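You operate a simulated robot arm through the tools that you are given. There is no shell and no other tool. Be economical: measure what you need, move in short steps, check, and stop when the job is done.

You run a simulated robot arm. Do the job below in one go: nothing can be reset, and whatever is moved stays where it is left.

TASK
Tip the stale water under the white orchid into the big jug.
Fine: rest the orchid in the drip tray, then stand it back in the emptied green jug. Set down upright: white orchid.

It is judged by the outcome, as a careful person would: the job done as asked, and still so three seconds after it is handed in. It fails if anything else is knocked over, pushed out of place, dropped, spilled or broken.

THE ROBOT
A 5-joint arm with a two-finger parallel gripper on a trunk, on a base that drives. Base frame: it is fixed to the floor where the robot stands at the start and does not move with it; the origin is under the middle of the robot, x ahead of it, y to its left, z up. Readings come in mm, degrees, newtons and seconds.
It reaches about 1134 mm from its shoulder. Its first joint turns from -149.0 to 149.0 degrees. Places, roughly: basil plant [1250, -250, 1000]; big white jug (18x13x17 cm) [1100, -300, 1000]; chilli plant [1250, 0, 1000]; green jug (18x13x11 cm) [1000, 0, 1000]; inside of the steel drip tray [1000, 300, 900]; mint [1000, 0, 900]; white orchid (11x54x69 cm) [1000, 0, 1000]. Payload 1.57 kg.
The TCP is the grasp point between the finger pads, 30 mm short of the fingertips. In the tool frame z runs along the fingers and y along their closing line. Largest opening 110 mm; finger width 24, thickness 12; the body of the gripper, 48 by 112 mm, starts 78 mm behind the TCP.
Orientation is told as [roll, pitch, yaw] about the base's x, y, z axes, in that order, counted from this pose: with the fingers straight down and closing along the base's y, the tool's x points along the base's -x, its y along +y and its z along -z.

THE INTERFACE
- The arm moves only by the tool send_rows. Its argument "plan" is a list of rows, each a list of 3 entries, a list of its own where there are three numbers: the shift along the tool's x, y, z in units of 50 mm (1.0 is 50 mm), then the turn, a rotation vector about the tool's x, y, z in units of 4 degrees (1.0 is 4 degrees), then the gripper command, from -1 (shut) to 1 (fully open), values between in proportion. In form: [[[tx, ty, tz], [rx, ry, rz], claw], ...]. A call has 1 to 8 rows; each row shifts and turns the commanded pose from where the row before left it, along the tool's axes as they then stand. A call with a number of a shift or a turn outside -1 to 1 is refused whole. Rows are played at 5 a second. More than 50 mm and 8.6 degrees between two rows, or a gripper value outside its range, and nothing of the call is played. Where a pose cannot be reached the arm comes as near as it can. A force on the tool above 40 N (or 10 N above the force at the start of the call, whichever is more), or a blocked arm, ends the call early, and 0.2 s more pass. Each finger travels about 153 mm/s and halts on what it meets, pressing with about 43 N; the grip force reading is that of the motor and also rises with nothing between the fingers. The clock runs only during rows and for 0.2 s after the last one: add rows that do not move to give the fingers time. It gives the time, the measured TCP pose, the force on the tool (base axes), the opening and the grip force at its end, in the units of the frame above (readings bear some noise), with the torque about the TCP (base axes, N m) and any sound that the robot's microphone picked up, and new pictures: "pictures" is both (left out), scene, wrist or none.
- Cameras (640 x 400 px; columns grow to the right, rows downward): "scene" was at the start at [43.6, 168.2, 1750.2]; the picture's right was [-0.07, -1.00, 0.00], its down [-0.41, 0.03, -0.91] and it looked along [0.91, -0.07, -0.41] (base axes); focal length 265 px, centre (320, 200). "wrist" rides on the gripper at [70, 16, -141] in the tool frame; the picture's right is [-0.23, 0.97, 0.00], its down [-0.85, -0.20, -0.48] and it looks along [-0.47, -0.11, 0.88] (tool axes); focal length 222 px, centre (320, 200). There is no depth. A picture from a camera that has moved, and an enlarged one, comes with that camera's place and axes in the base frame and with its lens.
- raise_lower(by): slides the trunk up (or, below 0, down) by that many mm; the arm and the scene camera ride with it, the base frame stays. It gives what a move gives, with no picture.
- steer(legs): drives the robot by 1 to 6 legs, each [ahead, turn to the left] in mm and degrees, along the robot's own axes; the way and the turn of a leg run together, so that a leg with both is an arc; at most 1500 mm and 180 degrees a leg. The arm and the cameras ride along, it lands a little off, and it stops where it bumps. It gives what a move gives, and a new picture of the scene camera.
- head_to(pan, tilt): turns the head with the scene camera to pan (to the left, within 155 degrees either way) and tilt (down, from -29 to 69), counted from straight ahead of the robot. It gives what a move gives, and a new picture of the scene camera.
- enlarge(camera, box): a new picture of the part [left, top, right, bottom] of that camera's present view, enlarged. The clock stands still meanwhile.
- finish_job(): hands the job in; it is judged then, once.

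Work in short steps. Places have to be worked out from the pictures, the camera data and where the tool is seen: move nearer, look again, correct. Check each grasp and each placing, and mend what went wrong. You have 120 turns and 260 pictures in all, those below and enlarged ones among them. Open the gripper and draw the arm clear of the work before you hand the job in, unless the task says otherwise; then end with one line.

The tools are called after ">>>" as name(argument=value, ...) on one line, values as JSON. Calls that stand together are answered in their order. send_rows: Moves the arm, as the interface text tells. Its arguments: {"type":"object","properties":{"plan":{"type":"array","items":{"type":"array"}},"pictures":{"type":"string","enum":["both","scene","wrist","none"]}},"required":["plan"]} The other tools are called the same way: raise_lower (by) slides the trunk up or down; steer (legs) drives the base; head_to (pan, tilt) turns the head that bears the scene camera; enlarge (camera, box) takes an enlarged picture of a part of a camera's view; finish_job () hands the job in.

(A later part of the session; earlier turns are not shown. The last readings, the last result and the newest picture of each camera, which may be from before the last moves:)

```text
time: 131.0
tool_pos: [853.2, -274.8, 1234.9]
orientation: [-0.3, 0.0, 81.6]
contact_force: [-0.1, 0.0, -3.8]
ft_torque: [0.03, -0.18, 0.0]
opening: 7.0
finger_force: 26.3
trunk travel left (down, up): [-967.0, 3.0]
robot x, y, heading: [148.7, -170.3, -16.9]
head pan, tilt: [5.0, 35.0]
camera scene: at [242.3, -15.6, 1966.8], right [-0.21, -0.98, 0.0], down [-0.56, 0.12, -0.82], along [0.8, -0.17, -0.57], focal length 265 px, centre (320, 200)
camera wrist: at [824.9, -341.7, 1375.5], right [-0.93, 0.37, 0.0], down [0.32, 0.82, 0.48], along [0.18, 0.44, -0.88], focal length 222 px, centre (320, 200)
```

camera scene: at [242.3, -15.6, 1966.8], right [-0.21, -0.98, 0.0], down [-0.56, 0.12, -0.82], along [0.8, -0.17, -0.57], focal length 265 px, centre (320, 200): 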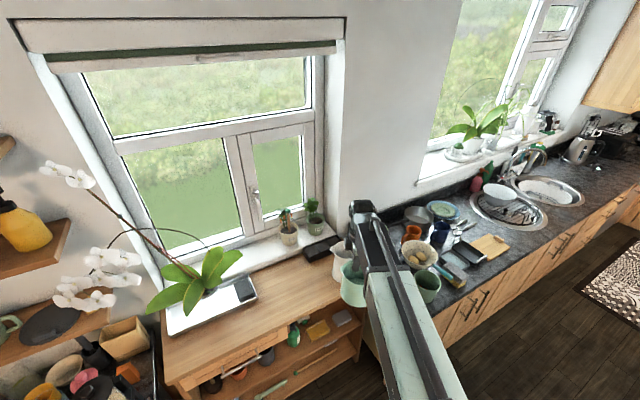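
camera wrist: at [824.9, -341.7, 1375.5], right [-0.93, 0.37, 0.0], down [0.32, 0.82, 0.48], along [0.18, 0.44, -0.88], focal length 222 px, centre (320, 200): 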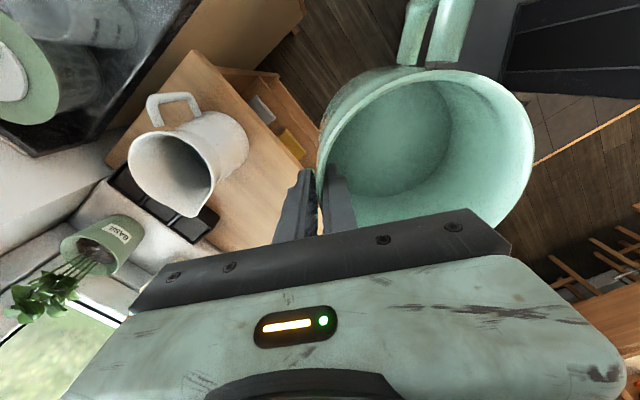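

The jug is empty and upright. I'll turn back left and drive forward 58 mm toward the jug's original spot, staying high.

>>> steer(legs=[[0, 20.8], [58, 0]])

>>> send_rows(plan=[[[0, 0, 0], [0, 0, 0], -1]], pictures="none")

```text
time: 133.1
tool_pos: [906.1, -15.8, 1232.8]
orientation: [0.0, 0.0, 102.2]
contact_force: [1.0, -0.2, -4.0]
ft_torque: [0.05, -0.15, 0.03]
opening: 7.4
finger_force: 26.8
trunk travel left (down, up): [-967.0, 3.0]
robot x, y, heading: [213.8, -172.7, 4.2]
head pan, tilt: [5.0, 35.0]
camera scene: at [243.1, 9.6, 1966.8], right [0.16, -0.99, 0.0], down [-0.57, -0.09, -0.82], along [0.81, 0.13, -0.58], focal length 265 px, centre (320, 200)
```

scene: 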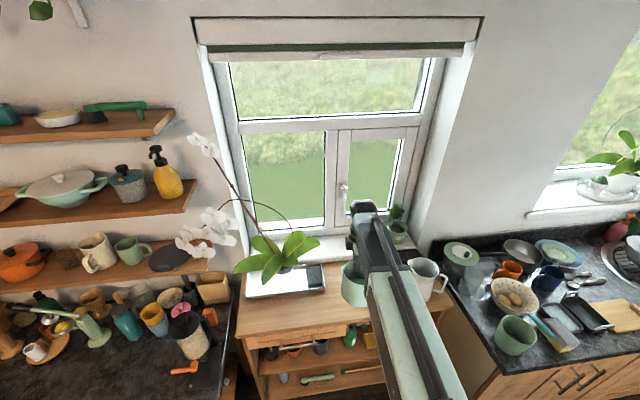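

```text
time: 133.5
tool_pos: [904.4, -15.6, 1233.5]
orientation: [-0.3, 0.0, 102.3]
contact_force: [0.3, 0.1, -2.6]
ft_torque: [0.07, -0.16, -0.01]
opening: 7.3
finger_force: 26.6
trunk travel left (down, up): [-967.0, 3.0]
robot x, y, heading: [211.3, -170.3, 4.3]
head pan, tilt: [5.0, 35.0]
```

Now extend to the original spot (TCP ≈(1049,-9)), then lower.

>>> send_rows(plan=[[[0.1225, -0.714, 0], [0, 0, 0], -1], [[0.1225, -0.714, 0], [0, 0, 0], -1], [[0.1225, -0.714, 0], [0, 0, 0], -1], [[0.1225, -0.714, 0], [0, 0, 0], -1]], pictures="none")

>>> raise_lower(by=-215)

>>> enlarge(camera="scene", box=[250, 180, 450, 310])

>>> enlarge(camera="wrist", box=[0, 0, 640, 400])

```text
time: 134.5
tool_pos: [1050.9, -11.7, 1232.3]
orientation: [-0.1, 0.0, 102.1]
contact_force: [0.4, 0.0, -2.9]
ft_torque: [0.08, -0.22, 0.05]
opening: 7.1
finger_force: 26.9
trunk travel left (down, up): [-967.0, 3.0]
robot x, y, heading: [208.8, -168.9, 4.1]
head pan, tilt: [5.0, 35.0]
```

```text
time: 136.8
tool_pos: [1050.5, -12.7, 1018.0]
orientation: [-0.2, 0.0, 102.2]
contact_force: [0.4, 0.2, -3.2]
ft_torque: [0.11, -0.19, 0.01]
opening: 7.3
finger_force: 26.9
trunk travel left (down, up): [-752.0, 218.0]
robot x, y, heading: [211.8, -170.5, 4.2]
head pan, tilt: [5.0, 35.0]
```

```text
3.08 times, centred on (350, 245) of scene
camera zoom: at [239.3, 9.5, 1751.9], right [0.16, -0.99, 0.0], down [-0.57, -0.09, -0.82], along [0.81, 0.13, -0.57], focal length 815 px, centre (228, 62)
```

zoom: 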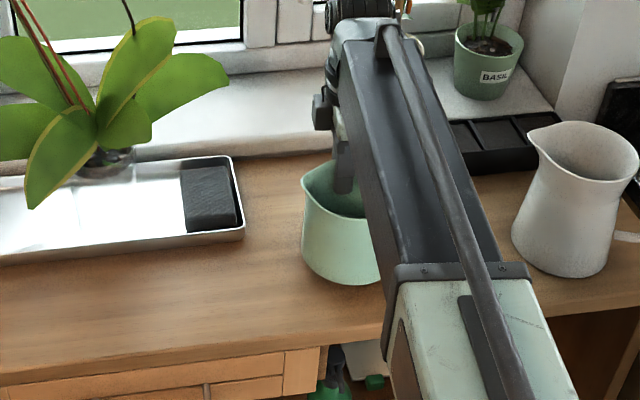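

```text
1.00 times, centred on (320, 200) of wrist (not enlarged: the box is as wide or as high as the picture)
camera zoom: at [1047.6, -85.3, 1160.5], right [-1.0, 0.02, 0.0], down [0.01, 0.88, 0.48], along [0.01, 0.48, -0.88], focal length 222 px, centre (320, 200)
```

zoom: 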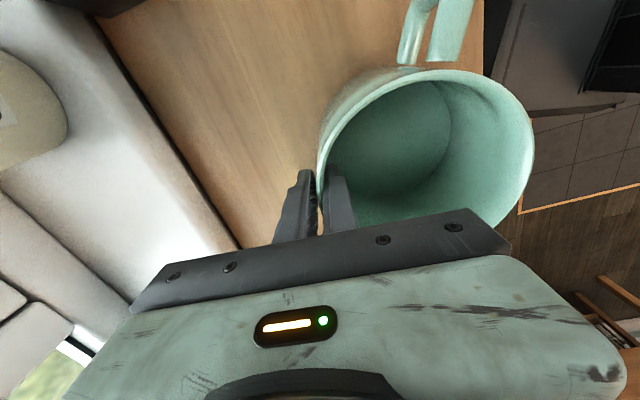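

Back over its spot, 16 mm above the table. I'll feel down to contact.

>>> raise_lower(by=-13)

>>> raise_lower(by=-2)

>>> raise_lower(by=-2)

```text
time: 137.4
tool_pos: [1050.1, -12.3, 1006.5]
orientation: [-0.2, -0.1, 102.1]
contact_force: [-0.9, 0.4, -2.6]
ft_torque: [0.08, -0.14, 0.02]
opening: 7.1
finger_force: 26.6
trunk travel left (down, up): [-739.0, 231.0]
robot x, y, heading: [210.1, -171.2, 4.2]
head pan, tilt: [5.0, 35.0]
```

```text
time: 137.9
tool_pos: [1050.9, -13.8, 1003.1]
orientation: [-0.2, 0.0, 102.2]
contact_force: [0.2, -0.3, -3.0]
ft_torque: [0.08, -0.22, -0.02]
opening: 7.2
finger_force: 26.3
trunk travel left (down, up): [-737.0, 233.0]
robot x, y, heading: [211.7, -170.3, 4.4]
head pan, tilt: [5.0, 35.0]
```

```text
time: 138.4
tool_pos: [1049.1, -11.8, 1003.1]
orientation: [-0.4, 0.1, 102.3]
contact_force: [4.5, 1.1, 10.1]
ft_torque: [0.25, -0.51, -0.09]
opening: 6.9
finger_force: 27.0
trunk travel left (down, up): [-735.0, 235.0]
robot x, y, heading: [209.8, -168.1, 4.3]
head pan, tilt: [5.0, 35.0]
```

Contact at the grasp height, so it's seated. I'll open to ~45 mm, then rise straight out.

>>> send_rows(plan=[[[0, 0, 0], [0, 0, 0], -0.7], [[0, 0, 0], [0, 0, 0], -0.4], [[0, 0, 0], [0, 0, 0], -0.2], [[0, 0, 0], [0, 0, 0], -0.2]], pictures="wrist")

>>> raise_lower(by=200)

>>> enlarge(camera="wrist", box=[0, 0, 640, 400])

```text
time: 139.4
tool_pos: [1050.4, -12.1, 1002.7]
orientation: [-0.2, 0.1, 102.3]
contact_force: [-0.1, -0.6, -0.1]
ft_torque: [-0.03, -0.01, -0.03]
opening: 44.0
finger_force: 0.1
trunk travel left (down, up): [-735.0, 235.0]
robot x, y, heading: [210.3, -171.1, 4.2]
head pan, tilt: [5.0, 35.0]
camera wrist: at [1047.4, -85.3, 1143.6], right [-1.0, 0.02, 0.0], down [0.01, 0.88, 0.48], along [0.01, 0.48, -0.88], focal length 222 px, centre (320, 200)
```

wrist: 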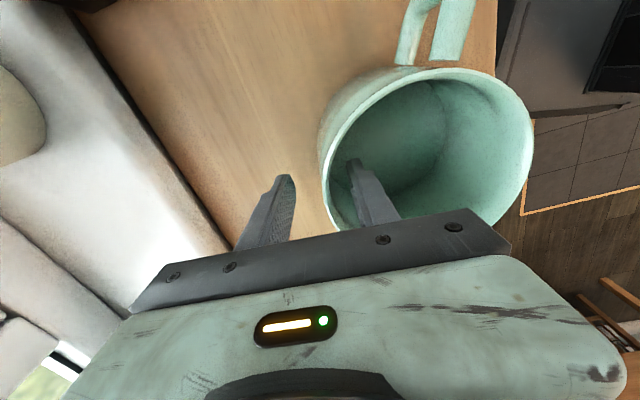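

```text
time: 141.6
tool_pos: [1050.9, -11.8, 1201.4]
orientation: [-0.2, 0.0, 102.2]
contact_force: [0.5, 0.2, -0.3]
ft_torque: [0.01, 0.0, -0.02]
opening: 43.7
finger_force: 0.1
trunk travel left (down, up): [-935.0, 35.0]
robot x, y, heading: [210.1, -169.3, 4.1]
head pan, tilt: [5.0, 35.0]
```

```text
1.00 times, centred on (320, 200) of wrist (not enlarged: the box is as wide or as high as the picture)
camera zoom: at [1047.5, -85.3, 1343.5], right [-1.0, 0.02, 0.0], down [0.01, 0.88, 0.48], along [0.01, 0.48, -0.88], focal length 222 px, centre (320, 200)
```

zoom: 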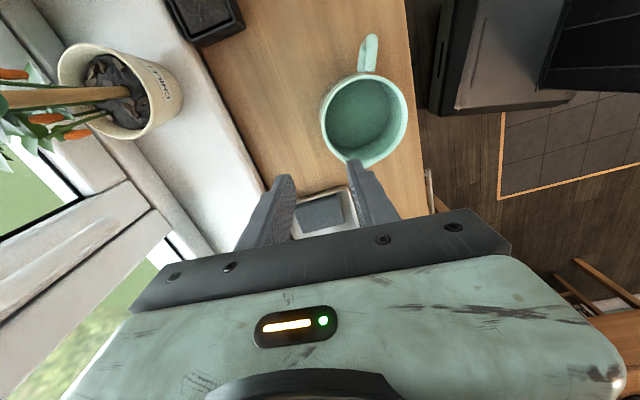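

The jug is seated, upright and empty. Next I'll retract the arm to straight-ahead and spin the gripper for a level grasp of the orchid pot.

>>> send_rows(plan=[[[0.372, 0.786, 0], [0, 0, 0], 1], [[0.372, 0.786, 0], [0, 0, 0], 1], [[0.372, 0.786, 0], [0, 0, 0], 1], [[0.372, 0.786, 0], [0, 0, 0], 1], [[0, 0, 0], [0, 0, 1], 1], [[0, 0, 0], [0, 0, 1], 1], [[0, 0, 0], [0, 0, 1], 1], [[0, 0, 0], [0, 0, 1], 1]], pictures="none")

>>> send_rows(plan=[[[0, 0, 0], [0, 0, 1], 1], [[0, 0, 0], [0, 0, 1], 1], [[0, 0, 0], [0, 0, 1], 1], [[0, 0, 0], [0, 0, 1], 1], [[0, 0, 0], [0, 0, 1], 1], [[0, 0, 0], [0, 0, 1], 1], [[0, 0, 0], [0, 0, 1], 1], [[0, 0, 0], [0, 0, 1], 1]], pictures="none")

>>> send_rows(plan=[[[0, 0, 0], [0, 0, 1], 1], [[0, 0, 0], [0, 0, 1], 1], [[0, 0, 0], [0, 0, 1], 1], [[0, 0, 0], [0, 0, 1], 1], [[0, 0, 0], [0, 0, 1], 1], [[0, 0, 0], [0, 0, 1], 1], [[0, 0, 0], [0, 0, 1], 1], [[0, 0, 0], [0, 0, 1], 1]], pictures="none")

>>> send_rows(plan=[[[0, 0, 0], [0, 0, 1], 1], [[0, 0, 0], [0, 0, 1], 1], [[0, 0, 0], [0, 0, 1], 1], [[0, 0, 0], [0, 0, 1], 1], [[0, 0, 0], [0, 0, 0.5], 1]])

```text
time: 143.4
tool_pos: [911.3, -118.7, 1202.3]
orientation: [-0.3, 0.0, 86.2]
contact_force: [0.2, -0.5, -0.1]
ft_torque: [-0.04, 0.04, -0.01]
opening: 109.9
finger_force: 0.1
trunk travel left (down, up): [-935.0, 35.0]
robot x, y, heading: [211.0, -170.4, 4.2]
head pan, tilt: [5.0, 35.0]
```

```text
time: 145.2
tool_pos: [912.3, -118.3, 1201.8]
orientation: [-0.2, -0.2, 54.2]
contact_force: [0.1, 0.0, 0.1]
ft_torque: [0.01, -0.01, 0.0]
opening: 109.8
finger_force: 0.0
trunk travel left (down, up): [-935.0, 35.0]
robot x, y, heading: [208.7, -169.7, 4.2]
head pan, tilt: [5.0, 35.0]
```

```text
time: 147.0
tool_pos: [912.2, -118.4, 1201.1]
orientation: [-0.1, -0.3, 22.3]
contact_force: [-1.0, 0.7, -0.6]
ft_torque: [-0.04, 0.01, -0.02]
opening: 110.0
finger_force: 0.1
trunk travel left (down, up): [-935.0, 35.0]
robot x, y, heading: [208.9, -174.1, 4.3]
head pan, tilt: [5.0, 35.0]
```

```text
time: 148.2
tool_pos: [911.4, -118.3, 1201.8]
orientation: [0.0, -0.3, 4.2]
contact_force: [0.7, 1.1, 0.1]
ft_torque: [0.03, 0.01, 0.0]
opening: 109.9
finger_force: 0.1
trunk travel left (down, up): [-935.0, 35.0]
robot x, y, heading: [209.1, -169.2, 4.1]
head pan, tilt: [5.0, 35.0]
camera scene: at [238.9, 9.4, 1934.9], right [0.16, -0.99, 0.0], down [-0.57, -0.09, -0.82], along [0.81, 0.13, -0.57], focal length 265 px, centre (320, 200)
camera wrist: at [839.5, -108.4, 1343.4], right [0.16, 0.99, 0.0], down [0.87, -0.14, 0.48], along [0.48, -0.07, -0.88], focal length 222 px, centre (320, 200)
```

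scene: 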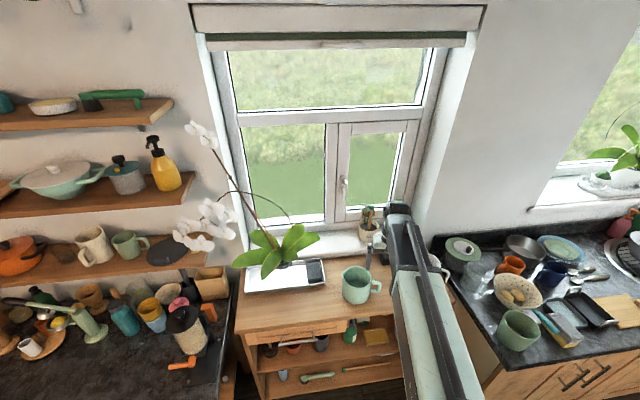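
wrist: 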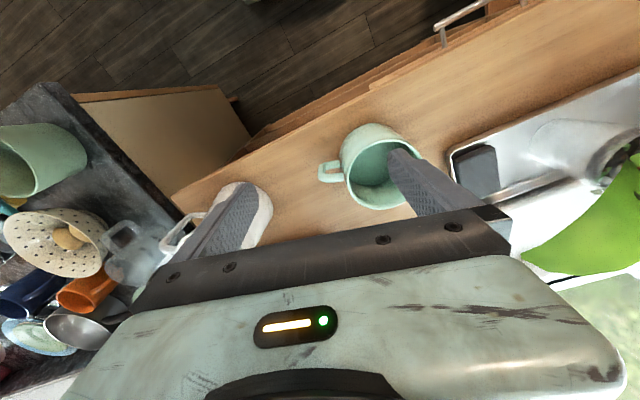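

Measuring the jug's new centre from the scene view, and pitching the tool up to nearly level with exact arcs.

>>> enlarge(camera="scene", box=[310, 230, 410, 320])

>>> send_rows(plan=[[[-0.3306, 0, -0.0115], [0, -1, 0], 1], [[-0.3306, 0, -0.0115], [0, -1, 0], 1], [[-0.3306, 0, -0.0115], [0, -1, 0], 1], [[-0.3306, 0, -0.0115], [0, -1, 0], 1], [[-0.3306, 0, -0.0115], [0, -1, 0], 1], [[-0.3306, 0, -0.0115], [0, -1, 0], 1], [[-0.3306, 0, -0.0115], [0, -1, 0], 1], [[-0.3306, 0, -0.0115], [0, -1, 0], 1]], pictures="none")

>>> send_rows(plan=[[[-0.3306, 0, -0.0115], [0, -1, 0], 1], [[-0.3306, 0, -0.0115], [0, -1, 0], 1], [[-0.3306, 0, -0.0115], [0, -1, 0], 1], [[-0.3306, 0, -0.0115], [0, -1, 0], 1], [[-0.3306, 0, -0.0115], [0, -1, 0], 1], [[-0.3306, 0, -0.0115], [0, -1, 0], 1], [[-0.3306, 0, -0.0115], [0, -1, 0], 1], [[-0.3306, 0, -0.0115], [0, -1, 0], 1]], pictures="none")

>>> send_rows(plan=[[[-0.3306, 0, -0.0115], [0, -1, 0], 1], [[-0.3306, 0, -0.0115], [0, -1, 0], 1], [[-0.3306, 0, -0.0115], [0, -1, 0], 1], [[-0.3306, 0, -0.0115], [0, -1, 0], 1], [[-0.3306, 0, -0.0115], [0, -1, 0], 1], [[-0.2, 0, -0.0043], [0, -0.6, 0], 1]], pictures="none")

```text
4.44 times, centred on (360, 275) of scene
camera zoom: at [238.9, 9.4, 1934.9], right [0.16, -0.99, 0.0], down [-0.57, -0.09, -0.82], along [0.81, 0.13, -0.57], focal length 1177 px, centre (142, -133)
```

zoom: 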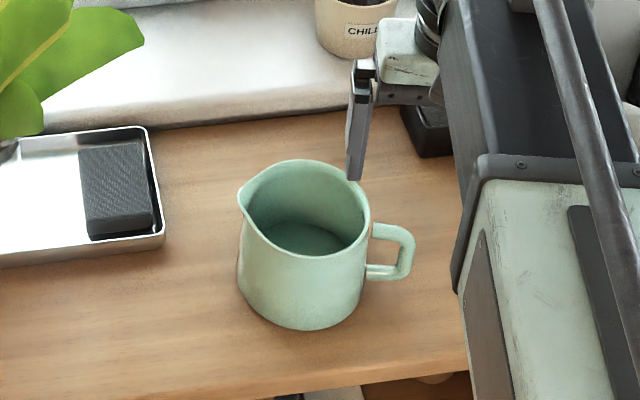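

```text
time: 150.0
tool_pos: [1037.2, -107.7, 1237.9]
orientation: [0.0, -32.3, 4.1]
contact_force: [-0.2, 0.1, 0.7]
ft_torque: [0.02, 0.01, 0.02]
opening: 110.1
finger_force: 0.0
trunk travel left (down, up): [-935.0, 35.0]
robot x, y, heading: [208.0, -168.3, 4.2]
head pan, tilt: [5.0, 35.0]
```

```text
time: 151.8
tool_pos: [1123.6, -102.5, 1335.8]
orientation: [0.0, -64.2, 4.3]
contact_force: [0.2, 0.4, -0.4]
ft_torque: [-0.01, -0.03, 0.01]
opening: 110.1
finger_force: 0.2
trunk travel left (down, up): [-935.0, 35.0]
robot x, y, heading: [209.6, -168.4, 4.2]
head pan, tilt: [5.0, 35.0]
```

```text
time: 153.2
tool_pos: [1144.7, -101.4, 1425.8]
orientation: [0.4, -86.5, 3.9]
contact_force: [-0.5, 0.4, 0.1]
ft_torque: [0.0, 0.02, -0.01]
opening: 110.1
finger_force: 0.0
trunk travel left (down, up): [-935.0, 35.0]
robot x, y, heading: [211.4, -167.8, 4.1]
head pan, tilt: [5.0, 35.0]
```

The tool is level at 86.5°. I'll back off 250 mm first (keeping clear of the orchid's stems), then turn to face the orchid pot along about 25°.

>>> steer(legs=[[-250, 0], [0, 20.9]])

```text
time: 156.0
tool_pos: [832.4, 145.6, 1425.1]
orientation: [-0.2, -86.5, 21.2]
contact_force: [-0.5, -0.1, -0.2]
ft_torque: [0.0, 0.0, 0.08]
opening: 110.0
finger_force: 0.1
trunk travel left (down, up): [-935.0, 35.0]
robot x, y, heading: [-40.5, -190.0, 18.1]
head pan, tilt: [5.0, 35.0]
stopped in leg 2: the robot was blocked; the commanded pose is now the measured one
camera scene: at [-56.7, -11.9, 1934.9], right [0.39, -0.92, 0.0], down [-0.53, -0.23, -0.82], along [0.75, 0.32, -0.57], focal length 265 px, centre (320, 200)
```

scene: 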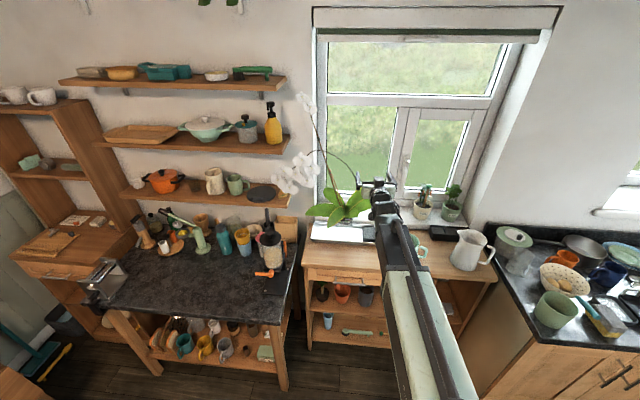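

The turn was blocked, so something touched. I'll look closely before moving.

>>> enlarge(camera="scene", box=[270, 90, 430, 260])

>>> enlarge(camera="wrist", box=[0, 0, 640, 400])

```text
2.35 times, centred on (350, 175) of scene
camera zoom: at [-56.7, -11.9, 1934.9], right [0.39, -0.92, 0.0], down [-0.53, -0.23, -0.82], along [0.75, 0.32, -0.57], focal length 623 px, centre (249, 259)
```

zoom: 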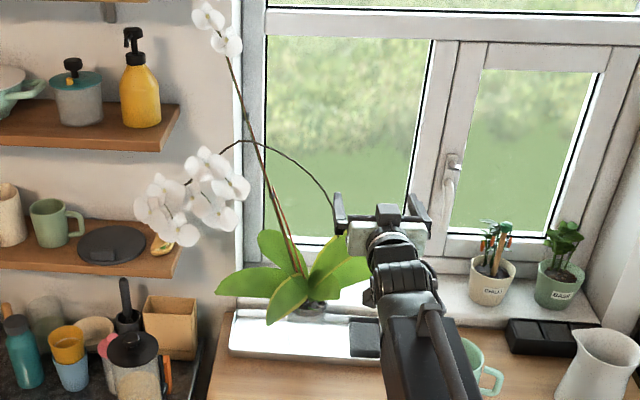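

```text
1.00 times, centred on (320, 200) of wrist (not enlarged: the box is as wide or as high as the picture)
camera zoom: at [690.2, 108.2, 1364.8], right [-0.34, 0.91, 0.23], down [-0.33, -0.34, 0.88], along [0.88, 0.22, 0.41], focal length 222 px, centre (320, 200)
```

zoom: 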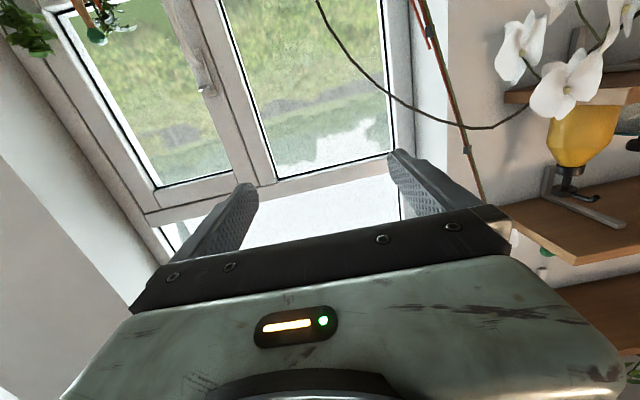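

The orchid is still upright and the readings are near zero. I'll turn back 8°, reverse another 100 mm, and do the turning at the low height that worked before.

>>> steer(legs=[[0, -8], [-110, 0]])

>>> enlarge(camera="scene", box=[270, 90, 450, 270])

```text
time: 157.8
tool_pos: [761.9, 3.6, 1427.1]
orientation: [-0.2, -86.7, 13.4]
contact_force: [-0.4, -0.4, 0.5]
ft_torque: [-0.01, 0.03, 0.0]
opening: 109.8
finger_force: 0.1
trunk travel left (down, up): [-935.0, 35.0]
robot x, y, heading: [-144.7, -209.8, 10.6]
head pan, tilt: [5.0, 35.0]
camera scene: at [-142.9, -30.7, 1934.9], right [0.27, -0.96, 0.0], down [-0.55, -0.15, -0.82], along [0.79, 0.22, -0.57], focal length 265 px, centre (320, 200)
```

scene: 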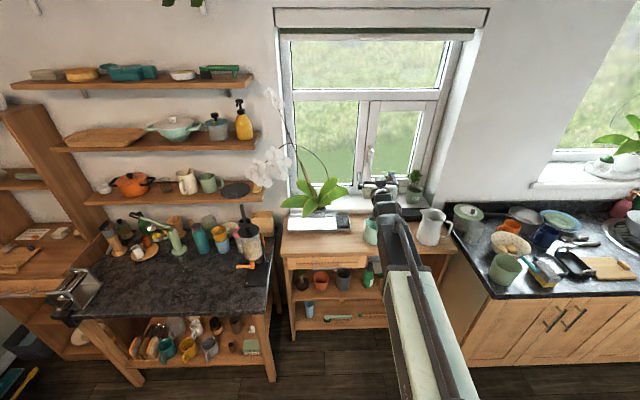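

```text
2.22 times, centred on (360, 180) of scene
camera zoom: at [-142.9, -30.7, 1934.9], right [0.27, -0.96, 0.0], down [-0.55, -0.15, -0.82], along [0.79, 0.22, -0.57], focal length 588 px, centre (231, 244)
```

zoom: 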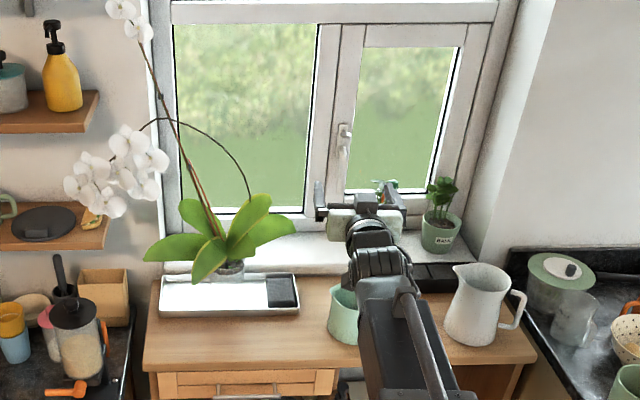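

The orchid is in place. I'll lower to grip height here, then turn 11.5° and approach 190 mm.

>>> raise_lower(by=-380)

>>> steer(legs=[[0, 11.5], [190, 0]])

>>> enlarge(camera="wrist", box=[0, 0, 640, 400])

>>> enlarge(camera="scene", box=[270, 90, 450, 270])

```text
time: 161.4
tool_pos: [764.4, 3.0, 1045.8]
orientation: [-0.1, -86.5, 13.2]
contact_force: [-0.5, 0.1, 0.9]
ft_torque: [-0.01, 0.01, 0.02]
opening: 109.9
finger_force: 0.0
trunk travel left (down, up): [-555.0, 415.0]
robot x, y, heading: [-145.4, -211.3, 10.7]
head pan, tilt: [5.0, 35.0]
```

```text
time: 163.7
tool_pos: [878.0, 237.5, 1045.5]
orientation: [0.0, -86.5, 24.0]
contact_force: [-1.3, 0.9, -0.1]
ft_torque: [0.01, 0.0, -0.05]
opening: 109.9
finger_force: 0.1
trunk travel left (down, up): [-555.0, 415.0]
robot x, y, heading: [21.8, -146.2, 21.8]
head pan, tilt: [5.0, 35.0]
camera scene: at [-4.7, 37.4, 1554.8], right [0.45, -0.89, 0.0], down [-0.51, -0.26, -0.82], along [0.73, 0.37, -0.57], focal length 265 px, centre (320, 200)
```

scene: 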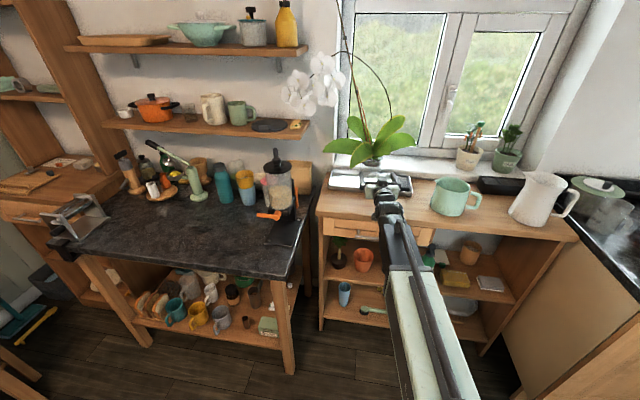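

```text
1.00 times, centred on (320, 200) of wrist (not enlarged: the box is as wide or as high as the picture)
camera zoom: at [738.2, 192.5, 984.5], right [-0.38, 0.9, 0.23], down [-0.31, -0.35, 0.88], along [0.87, 0.27, 0.41], focal length 222 px, centre (320, 200)
```

zoom: 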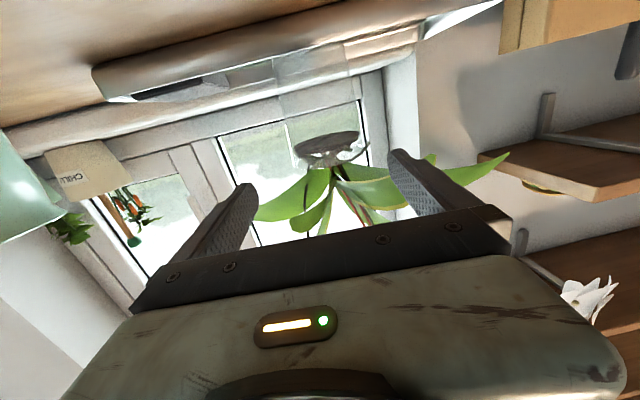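

```text
2.22 times, centred on (360, 180) of scene
camera zoom: at [-4.7, 37.4, 1554.8], right [0.45, -0.89, 0.0], down [-0.51, -0.26, -0.82], along [0.73, 0.37, -0.57], focal length 588 px, centre (231, 244)
```

zoom: 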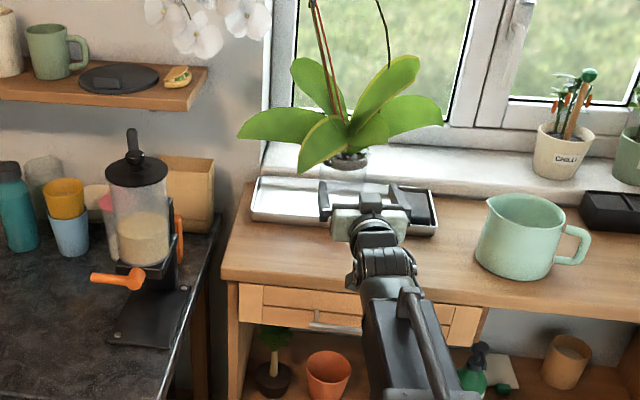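

Aligned except ~7 mm to the left. I'll extend the arm in small exact steps with that correction.

>>> send_rows(plan=[[[-0.0446, 0.05, 0.7286], [0, 0, 0], 1], [[-0.0446, 0.05, 0.7286], [0, 0, 0], 1], [[-0.0446, 0.05, 0.7286], [0, 0, 0], 1]], pictures="wrist")

>>> enlarge(camera="wrist", box=[200, 60, 440, 240])

>>> enlarge(camera="scene", box=[320, 130, 430, 220])

```text
time: 164.5
tool_pos: [976.2, 291.1, 1043.9]
orientation: [0.3, -86.3, 23.6]
contact_force: [0.6, -0.3, 0.3]
ft_torque: [0.02, -0.02, 0.0]
opening: 109.9
finger_force: 0.1
trunk travel left (down, up): [-555.0, 415.0]
robot x, y, heading: [21.9, -144.5, 21.6]
head pan, tilt: [5.0, 35.0]
camera wrist: at [836.1, 246.1, 984.6], right [-0.38, 0.9, 0.23], down [-0.31, -0.35, 0.88], along [0.87, 0.27, 0.41], focal length 222 px, centre (320, 200)
```

wrist: 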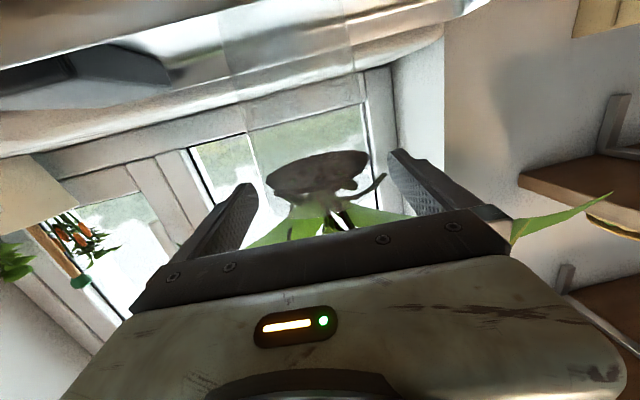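

```text
2.22 times, centred on (320, 150) of wrist
camera zoom: at [836.1, 246.1, 984.6], right [-0.38, 0.9, 0.23], down [-0.31, -0.35, 0.88], along [0.87, 0.27, 0.41], focal length 494 px, centre (320, 311)
```

zoom: 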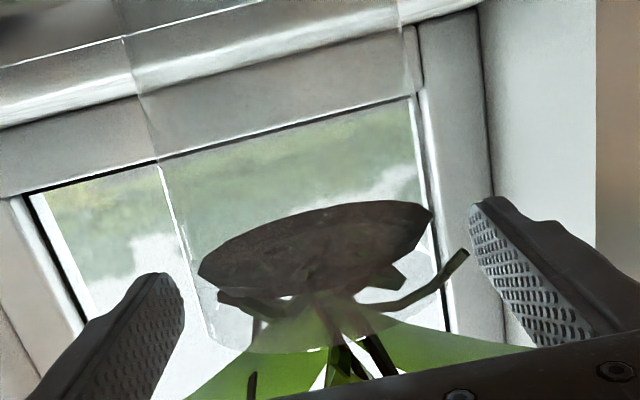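

```text
4.44 times, centred on (375, 175) of scene
camera zoom: at [-5.2, 37.2, 1554.9], right [0.45, -0.89, 0.0], down [-0.51, -0.26, -0.82], along [0.73, 0.37, -0.57], focal length 1177 px, centre (76, 311)
```

zoom: 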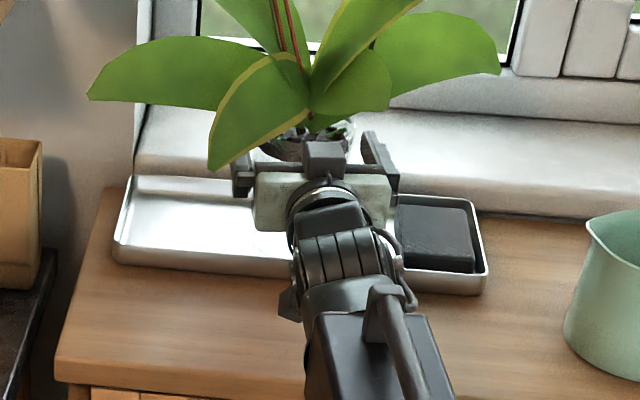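

The pot is centred between the fingers. I'll advance the last 34 mm and close.

>>> send_rows(plan=[[[-0.021, 0, 0.34], [0, 0, 0], 1], [[-0.021, 0, 0.34], [0, 0, 0], 1], [[0, 0, 0], [0, 0, 0], 0.8], [[0, 0, 0], [0, 0, 0], 0.6], [[0, 0, 0], [0, 0, 0], 0.2], [[0, 0, 0], [0, 0, 0], -0.6], [[0, 0, 0], [0, 0, 0], -0.6]])

>>> enlarge(camera="scene", box=[320, 130, 430, 220])

```text
time: 166.1
tool_pos: [1005.5, 303.7, 1045.4]
orientation: [0.2, -86.6, 23.7]
contact_force: [0.5, -0.2, 0.4]
ft_torque: [0.06, -0.09, -0.01]
opening: 98.7
finger_force: 42.9
trunk travel left (down, up): [-555.0, 415.0]
robot x, y, heading: [23.2, -140.5, 22.1]
head pan, tilt: [5.0, 35.0]
camera scene: at [-5.0, 37.1, 1554.9], right [0.45, -0.89, 0.0], down [-0.51, -0.26, -0.82], along [0.73, 0.37, -0.57], focal length 265 px, centre (320, 200)
camera wrist: at [866.1, 259.3, 984.8], right [-0.38, 0.9, 0.23], down [-0.31, -0.35, 0.88], along [0.87, 0.27, 0.41], focal length 222 px, centre (320, 200)
```

scene: 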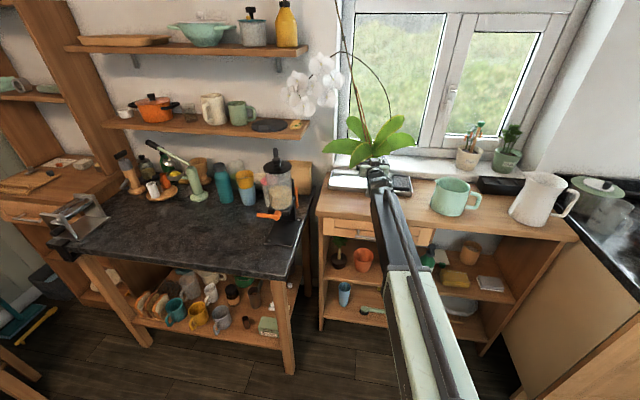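
wrist: 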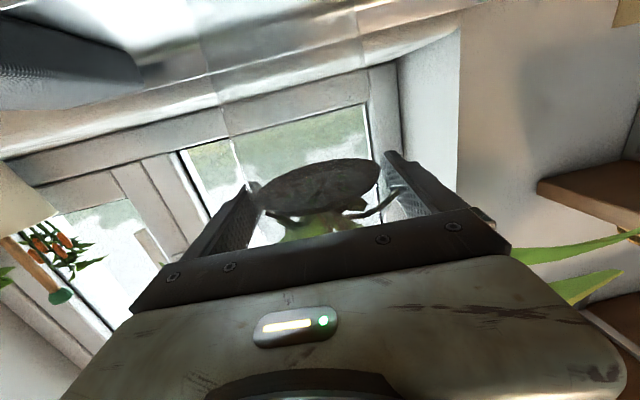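

```text
4.44 times, centred on (375, 175) of scene
camera zoom: at [-5.0, 37.1, 1554.9], right [0.45, -0.89, 0.0], down [-0.51, -0.26, -0.82], along [0.73, 0.37, -0.57], focal length 1177 px, centre (76, 311)
```

zoom: 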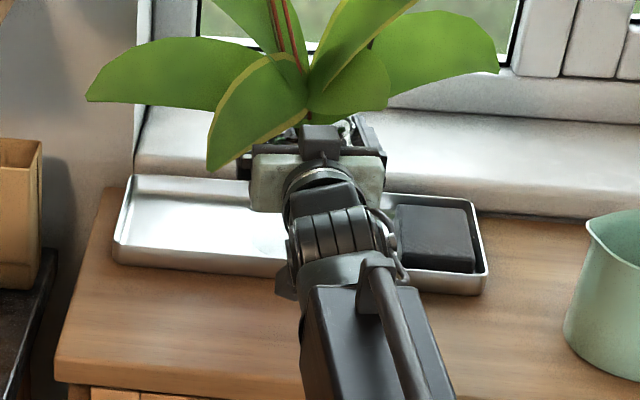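

Gripped at 98.7 mm, full force. I'll lift 60 mm, check, then reverse away from the shelves.

>>> raise_lower(by=60)

>>> steer(legs=[[-240, 0]])

>>> enlarge(camera="scene", box=[260, 60, 460, 240])

```text
time: 167.1
tool_pos: [1006.2, 304.5, 1104.5]
orientation: [0.0, -86.5, 23.9]
contact_force: [-0.1, 0.3, -3.6]
ft_torque: [-0.07, -0.01, 0.0]
opening: 98.7
finger_force: 43.0
trunk travel left (down, up): [-615.0, 355.0]
robot x, y, heading: [21.8, -143.5, 21.8]
head pan, tilt: [5.0, 35.0]
```

```text
time: 168.8
tool_pos: [785.7, 219.5, 1104.4]
orientation: [-0.1, -86.4, 24.1]
contact_force: [0.3, -1.0, -3.8]
ft_torque: [-0.02, -0.04, -0.04]
opening: 99.0
finger_force: 43.2
trunk travel left (down, up): [-615.0, 355.0]
robot x, y, heading: [-197.3, -231.1, 21.9]
head pan, tilt: [5.0, 35.0]
camera scene: at [-226.1, -51.2, 1614.8], right [0.45, -0.89, 0.0], down [-0.51, -0.26, -0.82], along [0.73, 0.37, -0.57], focal length 265 px, centre (320, 200)
```

scene: 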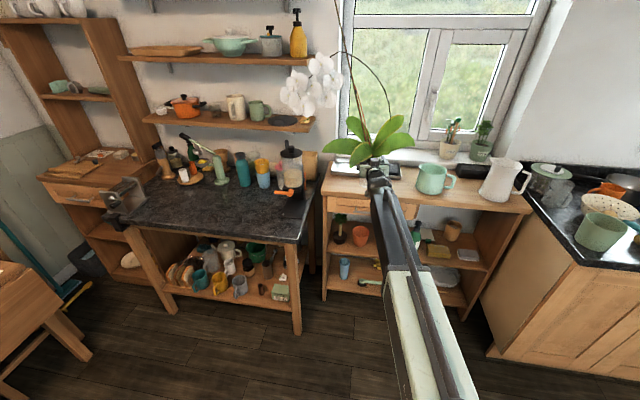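

```text
2.22 times, centred on (360, 150) of scene
camera zoom: at [-226.1, -51.2, 1614.8], right [0.45, -0.89, 0.0], down [-0.51, -0.26, -0.82], along [0.73, 0.37, -0.57], focal length 588 px, centre (231, 311)
```

zoom: 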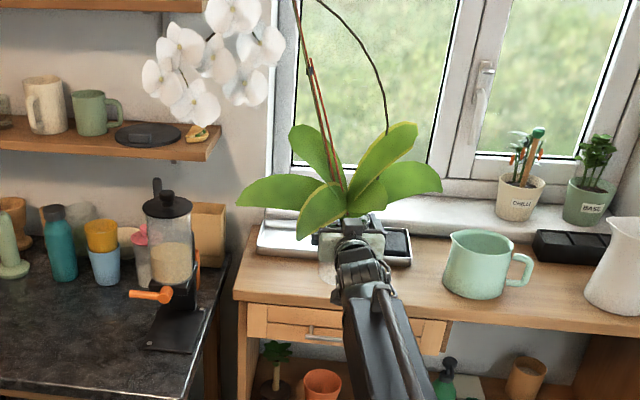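

The orchid is held well. I'll raise 85 mm, turn right 14.65° and check alignment over the jug before the forward move.

>>> raise_lower(by=85)

>>> steer(legs=[[0, -14.65], [60, 0]])

>>> enlarge(camera="scene", box=[280, 130, 420, 260])

>>> enlarge(camera="wrist", box=[0, 0, 640, 400])

```text
time: 170.1
tool_pos: [784.0, 217.2, 1190.0]
orientation: [-0.1, -86.5, 24.1]
contact_force: [-0.2, -0.1, -3.1]
ft_torque: [-0.08, -0.04, 0.02]
opening: 98.8
finger_force: 43.0
trunk travel left (down, up): [-700.0, 270.0]
robot x, y, heading: [-197.7, -229.3, 21.7]
head pan, tilt: [5.0, 35.0]
```

```text
time: 171.4
tool_pos: [865.9, -44.7, 1190.0]
orientation: [-1.4, -86.4, 10.5]
contact_force: [0.2, 0.0, -3.7]
ft_torque: [-0.03, -0.01, -0.05]
opening: 95.4
finger_force: 43.0
trunk travel left (down, up): [-700.0, 270.0]
robot x, y, heading: [-201.6, -224.6, 9.7]
head pan, tilt: [5.0, 35.0]
stopped in leg 1: the robot was blocked; the commanded pose is now the measured one
camera scene: at [-189.5, -41.2, 1699.7], right [0.25, -0.97, 0.0], down [-0.56, -0.15, -0.82], along [0.79, 0.21, -0.57], focal length 265 px, centre (320, 200)
```

scene: 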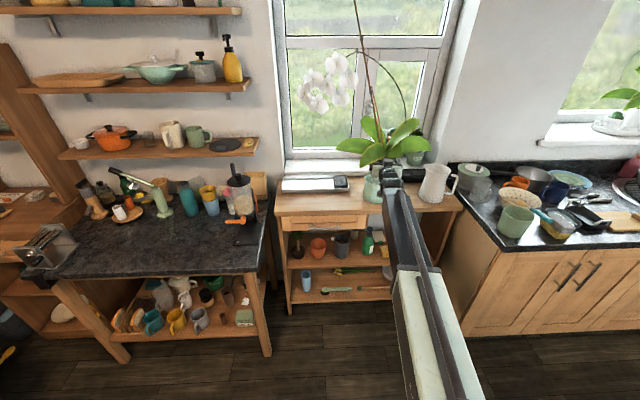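

```text
3.08 times, centred on (350, 195) of scene
camera zoom: at [-189.5, -41.2, 1699.7], right [0.25, -0.97, 0.0], down [-0.56, -0.15, -0.82], along [0.79, 0.21, -0.57], focal length 815 px, centre (228, 215)
```

zoom: 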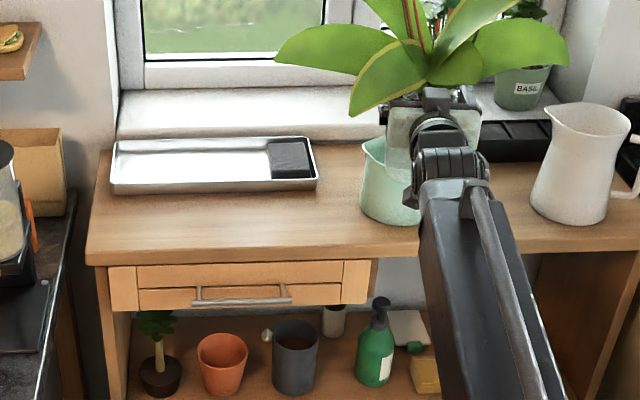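

```text
1.00 times, centred on (320, 200) of wrist (not enlarged: the box is as wide or as high as the picture)
camera zoom: at [718.3, -53.7, 1129.3], right [-0.14, 0.96, 0.23], down [-0.39, -0.26, 0.88], along [0.91, 0.04, 0.41], focal length 222 px, centre (320, 200)
```

zoom: 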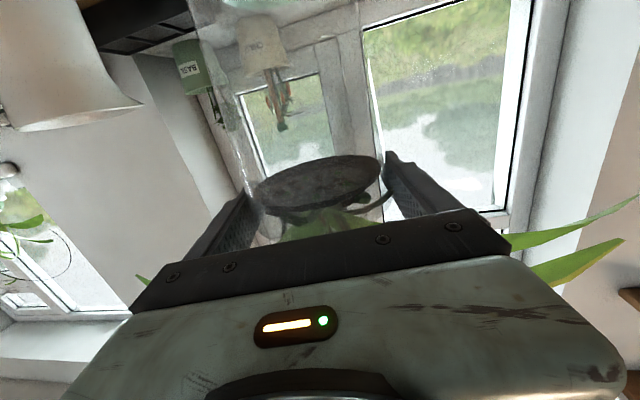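

The base turn stopped early but the arm now points right at the jug (az 9.6° vs needed 9.4°), and the plant is still firmly held. I'll drive ahead 60 mm and re-measure.

>>> steer(legs=[[60, 0]])

>>> enlarge(camera="scene", box=[330, 170, 430, 260])

>>> enlarge(camera="wrist", box=[160, 0, 480, 200])

```text
time: 172.4
tool_pos: [926.9, -36.7, 1190.0]
orientation: [-0.7, -86.4, 10.0]
contact_force: [-0.8, 0.4, -3.7]
ft_torque: [-0.08, 0.01, 0.01]
opening: 95.3
finger_force: 43.2
trunk travel left (down, up): [-700.0, 270.0]
robot x, y, heading: [-136.8, -213.9, 9.6]
head pan, tilt: [5.0, 35.0]
camera scene: at [-128.2, -32.2, 1699.8], right [0.25, -0.97, 0.0], down [-0.56, -0.15, -0.82], along [0.79, 0.21, -0.57], focal length 265 px, centre (320, 200)
```

scene: 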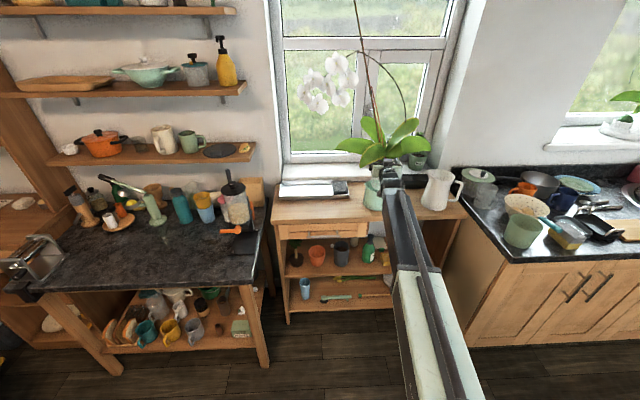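

```text
4.44 times, centred on (380, 215) of scene
camera zoom: at [-128.2, -32.2, 1699.8], right [0.25, -0.97, 0.0], down [-0.56, -0.15, -0.82], along [0.79, 0.21, -0.57], focal length 1177 px, centre (53, 133)
```

zoom: 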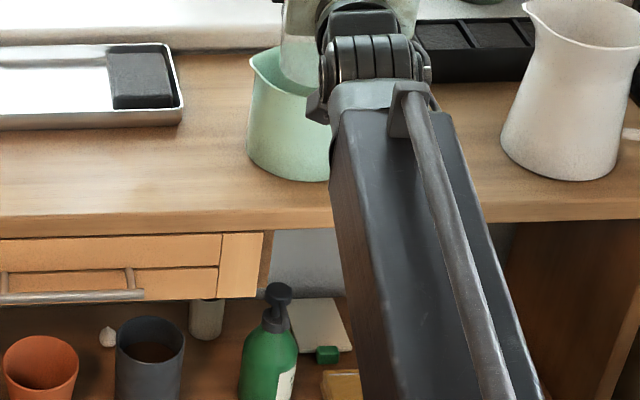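

```text
2.00 times, centred on (320, 100) of wrist
camera zoom: at [779.5, -44.2, 1129.1], right [-0.14, 0.96, 0.23], down [-0.39, -0.26, 0.88], along [0.91, 0.04, 0.41], focal length 444 px, centre (320, 400)
```

zoom: 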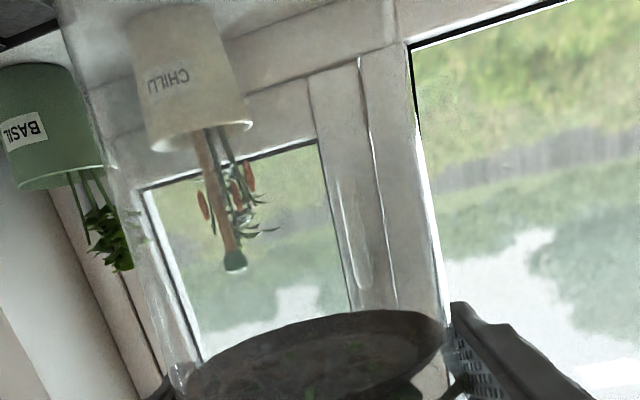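

Jug centre ≈(993,-27). About 64 mm to go: I'll drive 45 mm, then fine-tune with the arm.

>>> steer(legs=[[45, 0]])

>>> enlarge(camera="scene", box=[330, 150, 430, 240])

```text
time: 173.3
tool_pos: [969.7, -28.8, 1190.1]
orientation: [-0.7, -86.5, 9.9]
contact_force: [0.3, -0.8, -4.1]
ft_torque: [-0.07, 0.0, -0.01]
opening: 95.7
finger_force: 42.9
trunk travel left (down, up): [-700.0, 270.0]
robot x, y, heading: [-99.3, -205.4, 9.7]
head pan, tilt: [5.0, 35.0]
camera scene: at [-84.5, -24.7, 1699.8], right [0.25, -0.97, 0.0], down [-0.56, -0.15, -0.82], along [0.79, 0.21, -0.57], focal length 265 px, centre (320, 200)
```

scene: 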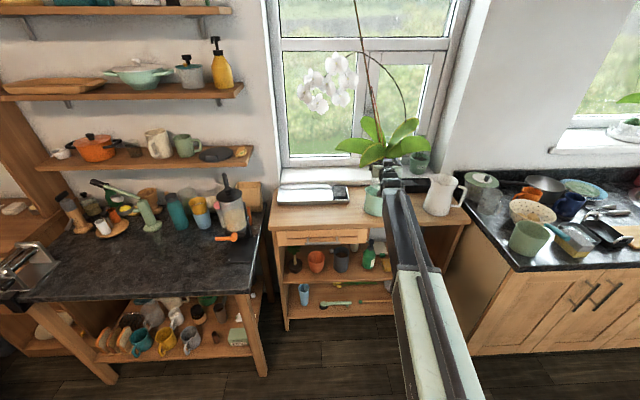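

```text
4.44 times, centred on (380, 195) of scene
camera zoom: at [-84.5, -24.7, 1699.8], right [0.25, -0.97, 0.0], down [-0.56, -0.15, -0.82], along [0.79, 0.21, -0.57], focal length 1177 px, centre (53, 222)
```

zoom: 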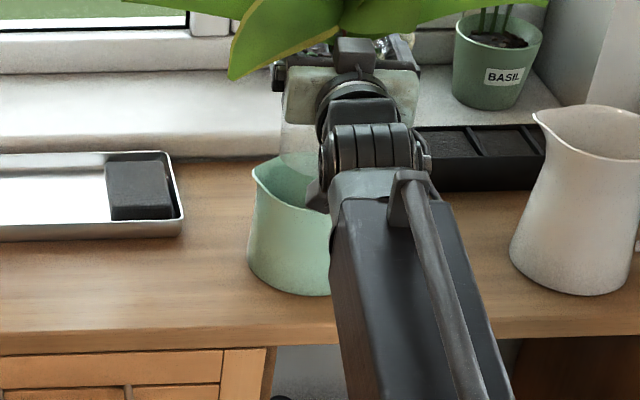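

I'll extend 20 mm more and lower to just above the jug rim for a look.

>>> send_rows(plan=[[[-0.0125, 0, 0.2], [0, 0, 0], -0.6], [[-0.0125, 0, 0.2], [0, 0, 0], -0.6]], pictures="none")

>>> raise_lower(by=-34)

>>> enlarge(camera="wrist", box=[100, 0, 480, 220])

>>> enlarge(camera="scene", box=[330, 150, 430, 240])

```text
time: 173.9
tool_pos: [989.1, -24.9, 1190.8]
orientation: [-0.3, -86.5, 9.7]
contact_force: [1.0, 0.4, -4.4]
ft_torque: [-0.02, 0.01, -0.02]
opening: 95.2
finger_force: 43.4
trunk travel left (down, up): [-700.0, 270.0]
robot x, y, heading: [-96.8, -208.3, 9.5]
head pan, tilt: [5.0, 35.0]
```

```text
time: 174.7
tool_pos: [989.2, -24.0, 1156.1]
orientation: [-0.6, -86.4, 9.9]
contact_force: [-0.1, 0.1, -4.6]
ft_torque: [-0.07, 0.01, -0.03]
opening: 95.2
finger_force: 43.0
trunk travel left (down, up): [-666.0, 304.0]
robot x, y, heading: [-97.4, -206.7, 9.9]
head pan, tilt: [5.0, 35.0]
```

```text
1.68 times, centred on (290, 110) of wrist
camera zoom: at [842.6, -33.1, 1095.5], right [-0.14, 0.96, 0.23], down [-0.39, -0.26, 0.88], along [0.91, 0.04, 0.41], focal length 374 px, centre (370, 352)
```

zoom: 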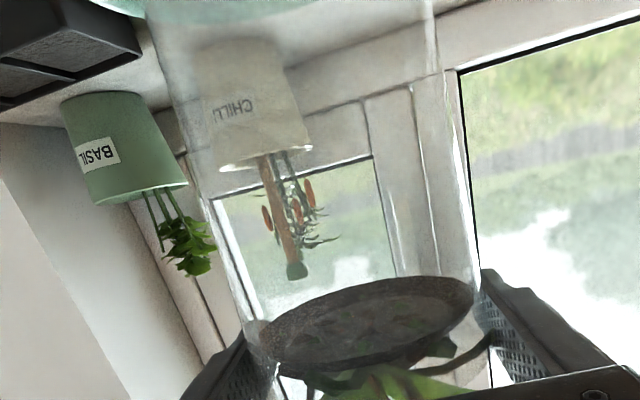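

```text
4.44 times, centred on (380, 195) of scene
camera zoom: at [-85.0, -24.8, 1665.8], right [0.25, -0.97, 0.0], down [-0.56, -0.15, -0.82], along [0.79, 0.21, -0.57], focal length 1177 px, centre (53, 222)
```

zoom: 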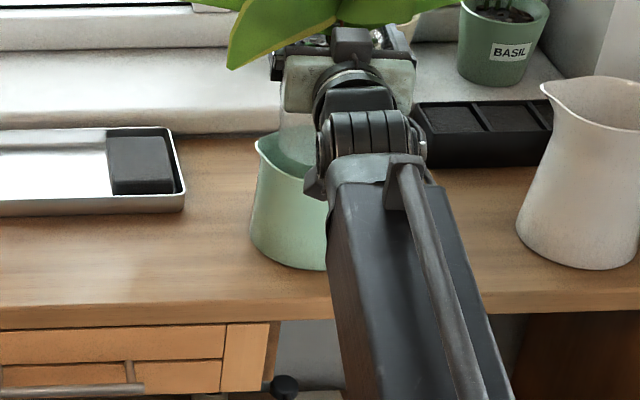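

Left-side gap looks right, maybe 3 mm too far left. I'll nudge right 3 mm and lower in stages watching forces.

>>> send_rows(plan=[[[0, -0.06, 0], [0, 0, 0], -0.6]], pictures="none")

>>> raise_lower(by=-30)

>>> raise_lower(by=-15)

>>> enlarge(camera="wrist", box=[100, 0, 480, 220])

>>> enlarge(camera="scene", box=[330, 140, 430, 230])

```text
time: 175.1
tool_pos: [989.8, -27.7, 1157.2]
orientation: [-0.9, -86.4, 10.1]
contact_force: [0.3, 0.6, -2.9]
ft_torque: [0.0, 0.0, 0.01]
opening: 95.3
finger_force: 43.5
trunk travel left (down, up): [-666.0, 304.0]
robot x, y, heading: [-97.4, -207.4, 9.7]
head pan, tilt: [5.0, 35.0]
```

```text
time: 175.8
tool_pos: [989.6, -27.5, 1126.8]
orientation: [-0.8, -86.5, 9.9]
contact_force: [1.3, -0.3, -3.3]
ft_torque: [-0.07, -0.01, 0.0]
opening: 95.2
finger_force: 43.1
trunk travel left (down, up): [-636.0, 334.0]
robot x, y, heading: [-96.6, -204.7, 9.6]
head pan, tilt: [5.0, 35.0]
```

```text
time: 176.4
tool_pos: [989.5, -27.9, 1112.2]
orientation: [-0.7, -86.5, 10.0]
contact_force: [-0.4, -0.9, -3.7]
ft_torque: [-0.04, -0.02, -0.03]
opening: 95.2
finger_force: 42.4
trunk travel left (down, up): [-621.0, 349.0]
robot x, y, heading: [-97.6, -206.6, 9.5]
head pan, tilt: [5.0, 35.0]
```

```text
1.68 times, centred on (290, 110) of wrist
camera zoom: at [842.5, -36.0, 1050.5], right [-0.14, 0.96, 0.23], down [-0.39, -0.26, 0.88], along [0.91, 0.04, 0.41], focal length 374 px, centre (370, 352)
```

zoom: 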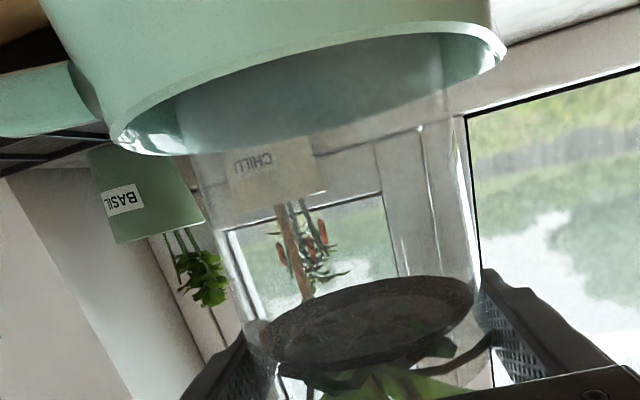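

```text
4.44 times, centred on (380, 185) of scene
camera zoom: at [-85.0, -24.8, 1620.8], right [0.25, -0.97, 0.0], down [-0.56, -0.15, -0.82], along [0.79, 0.21, -0.57], focal length 1177 px, centre (53, 267)
```

zoom: 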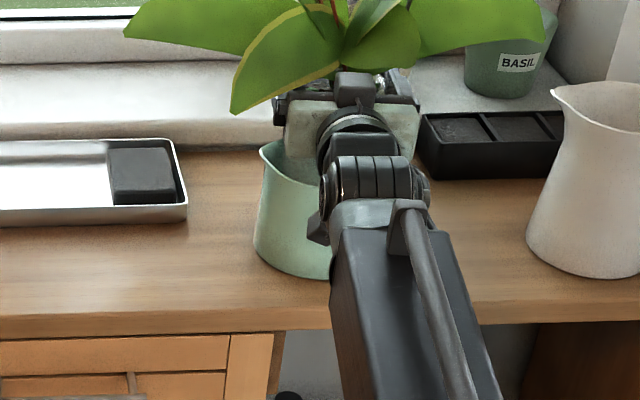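

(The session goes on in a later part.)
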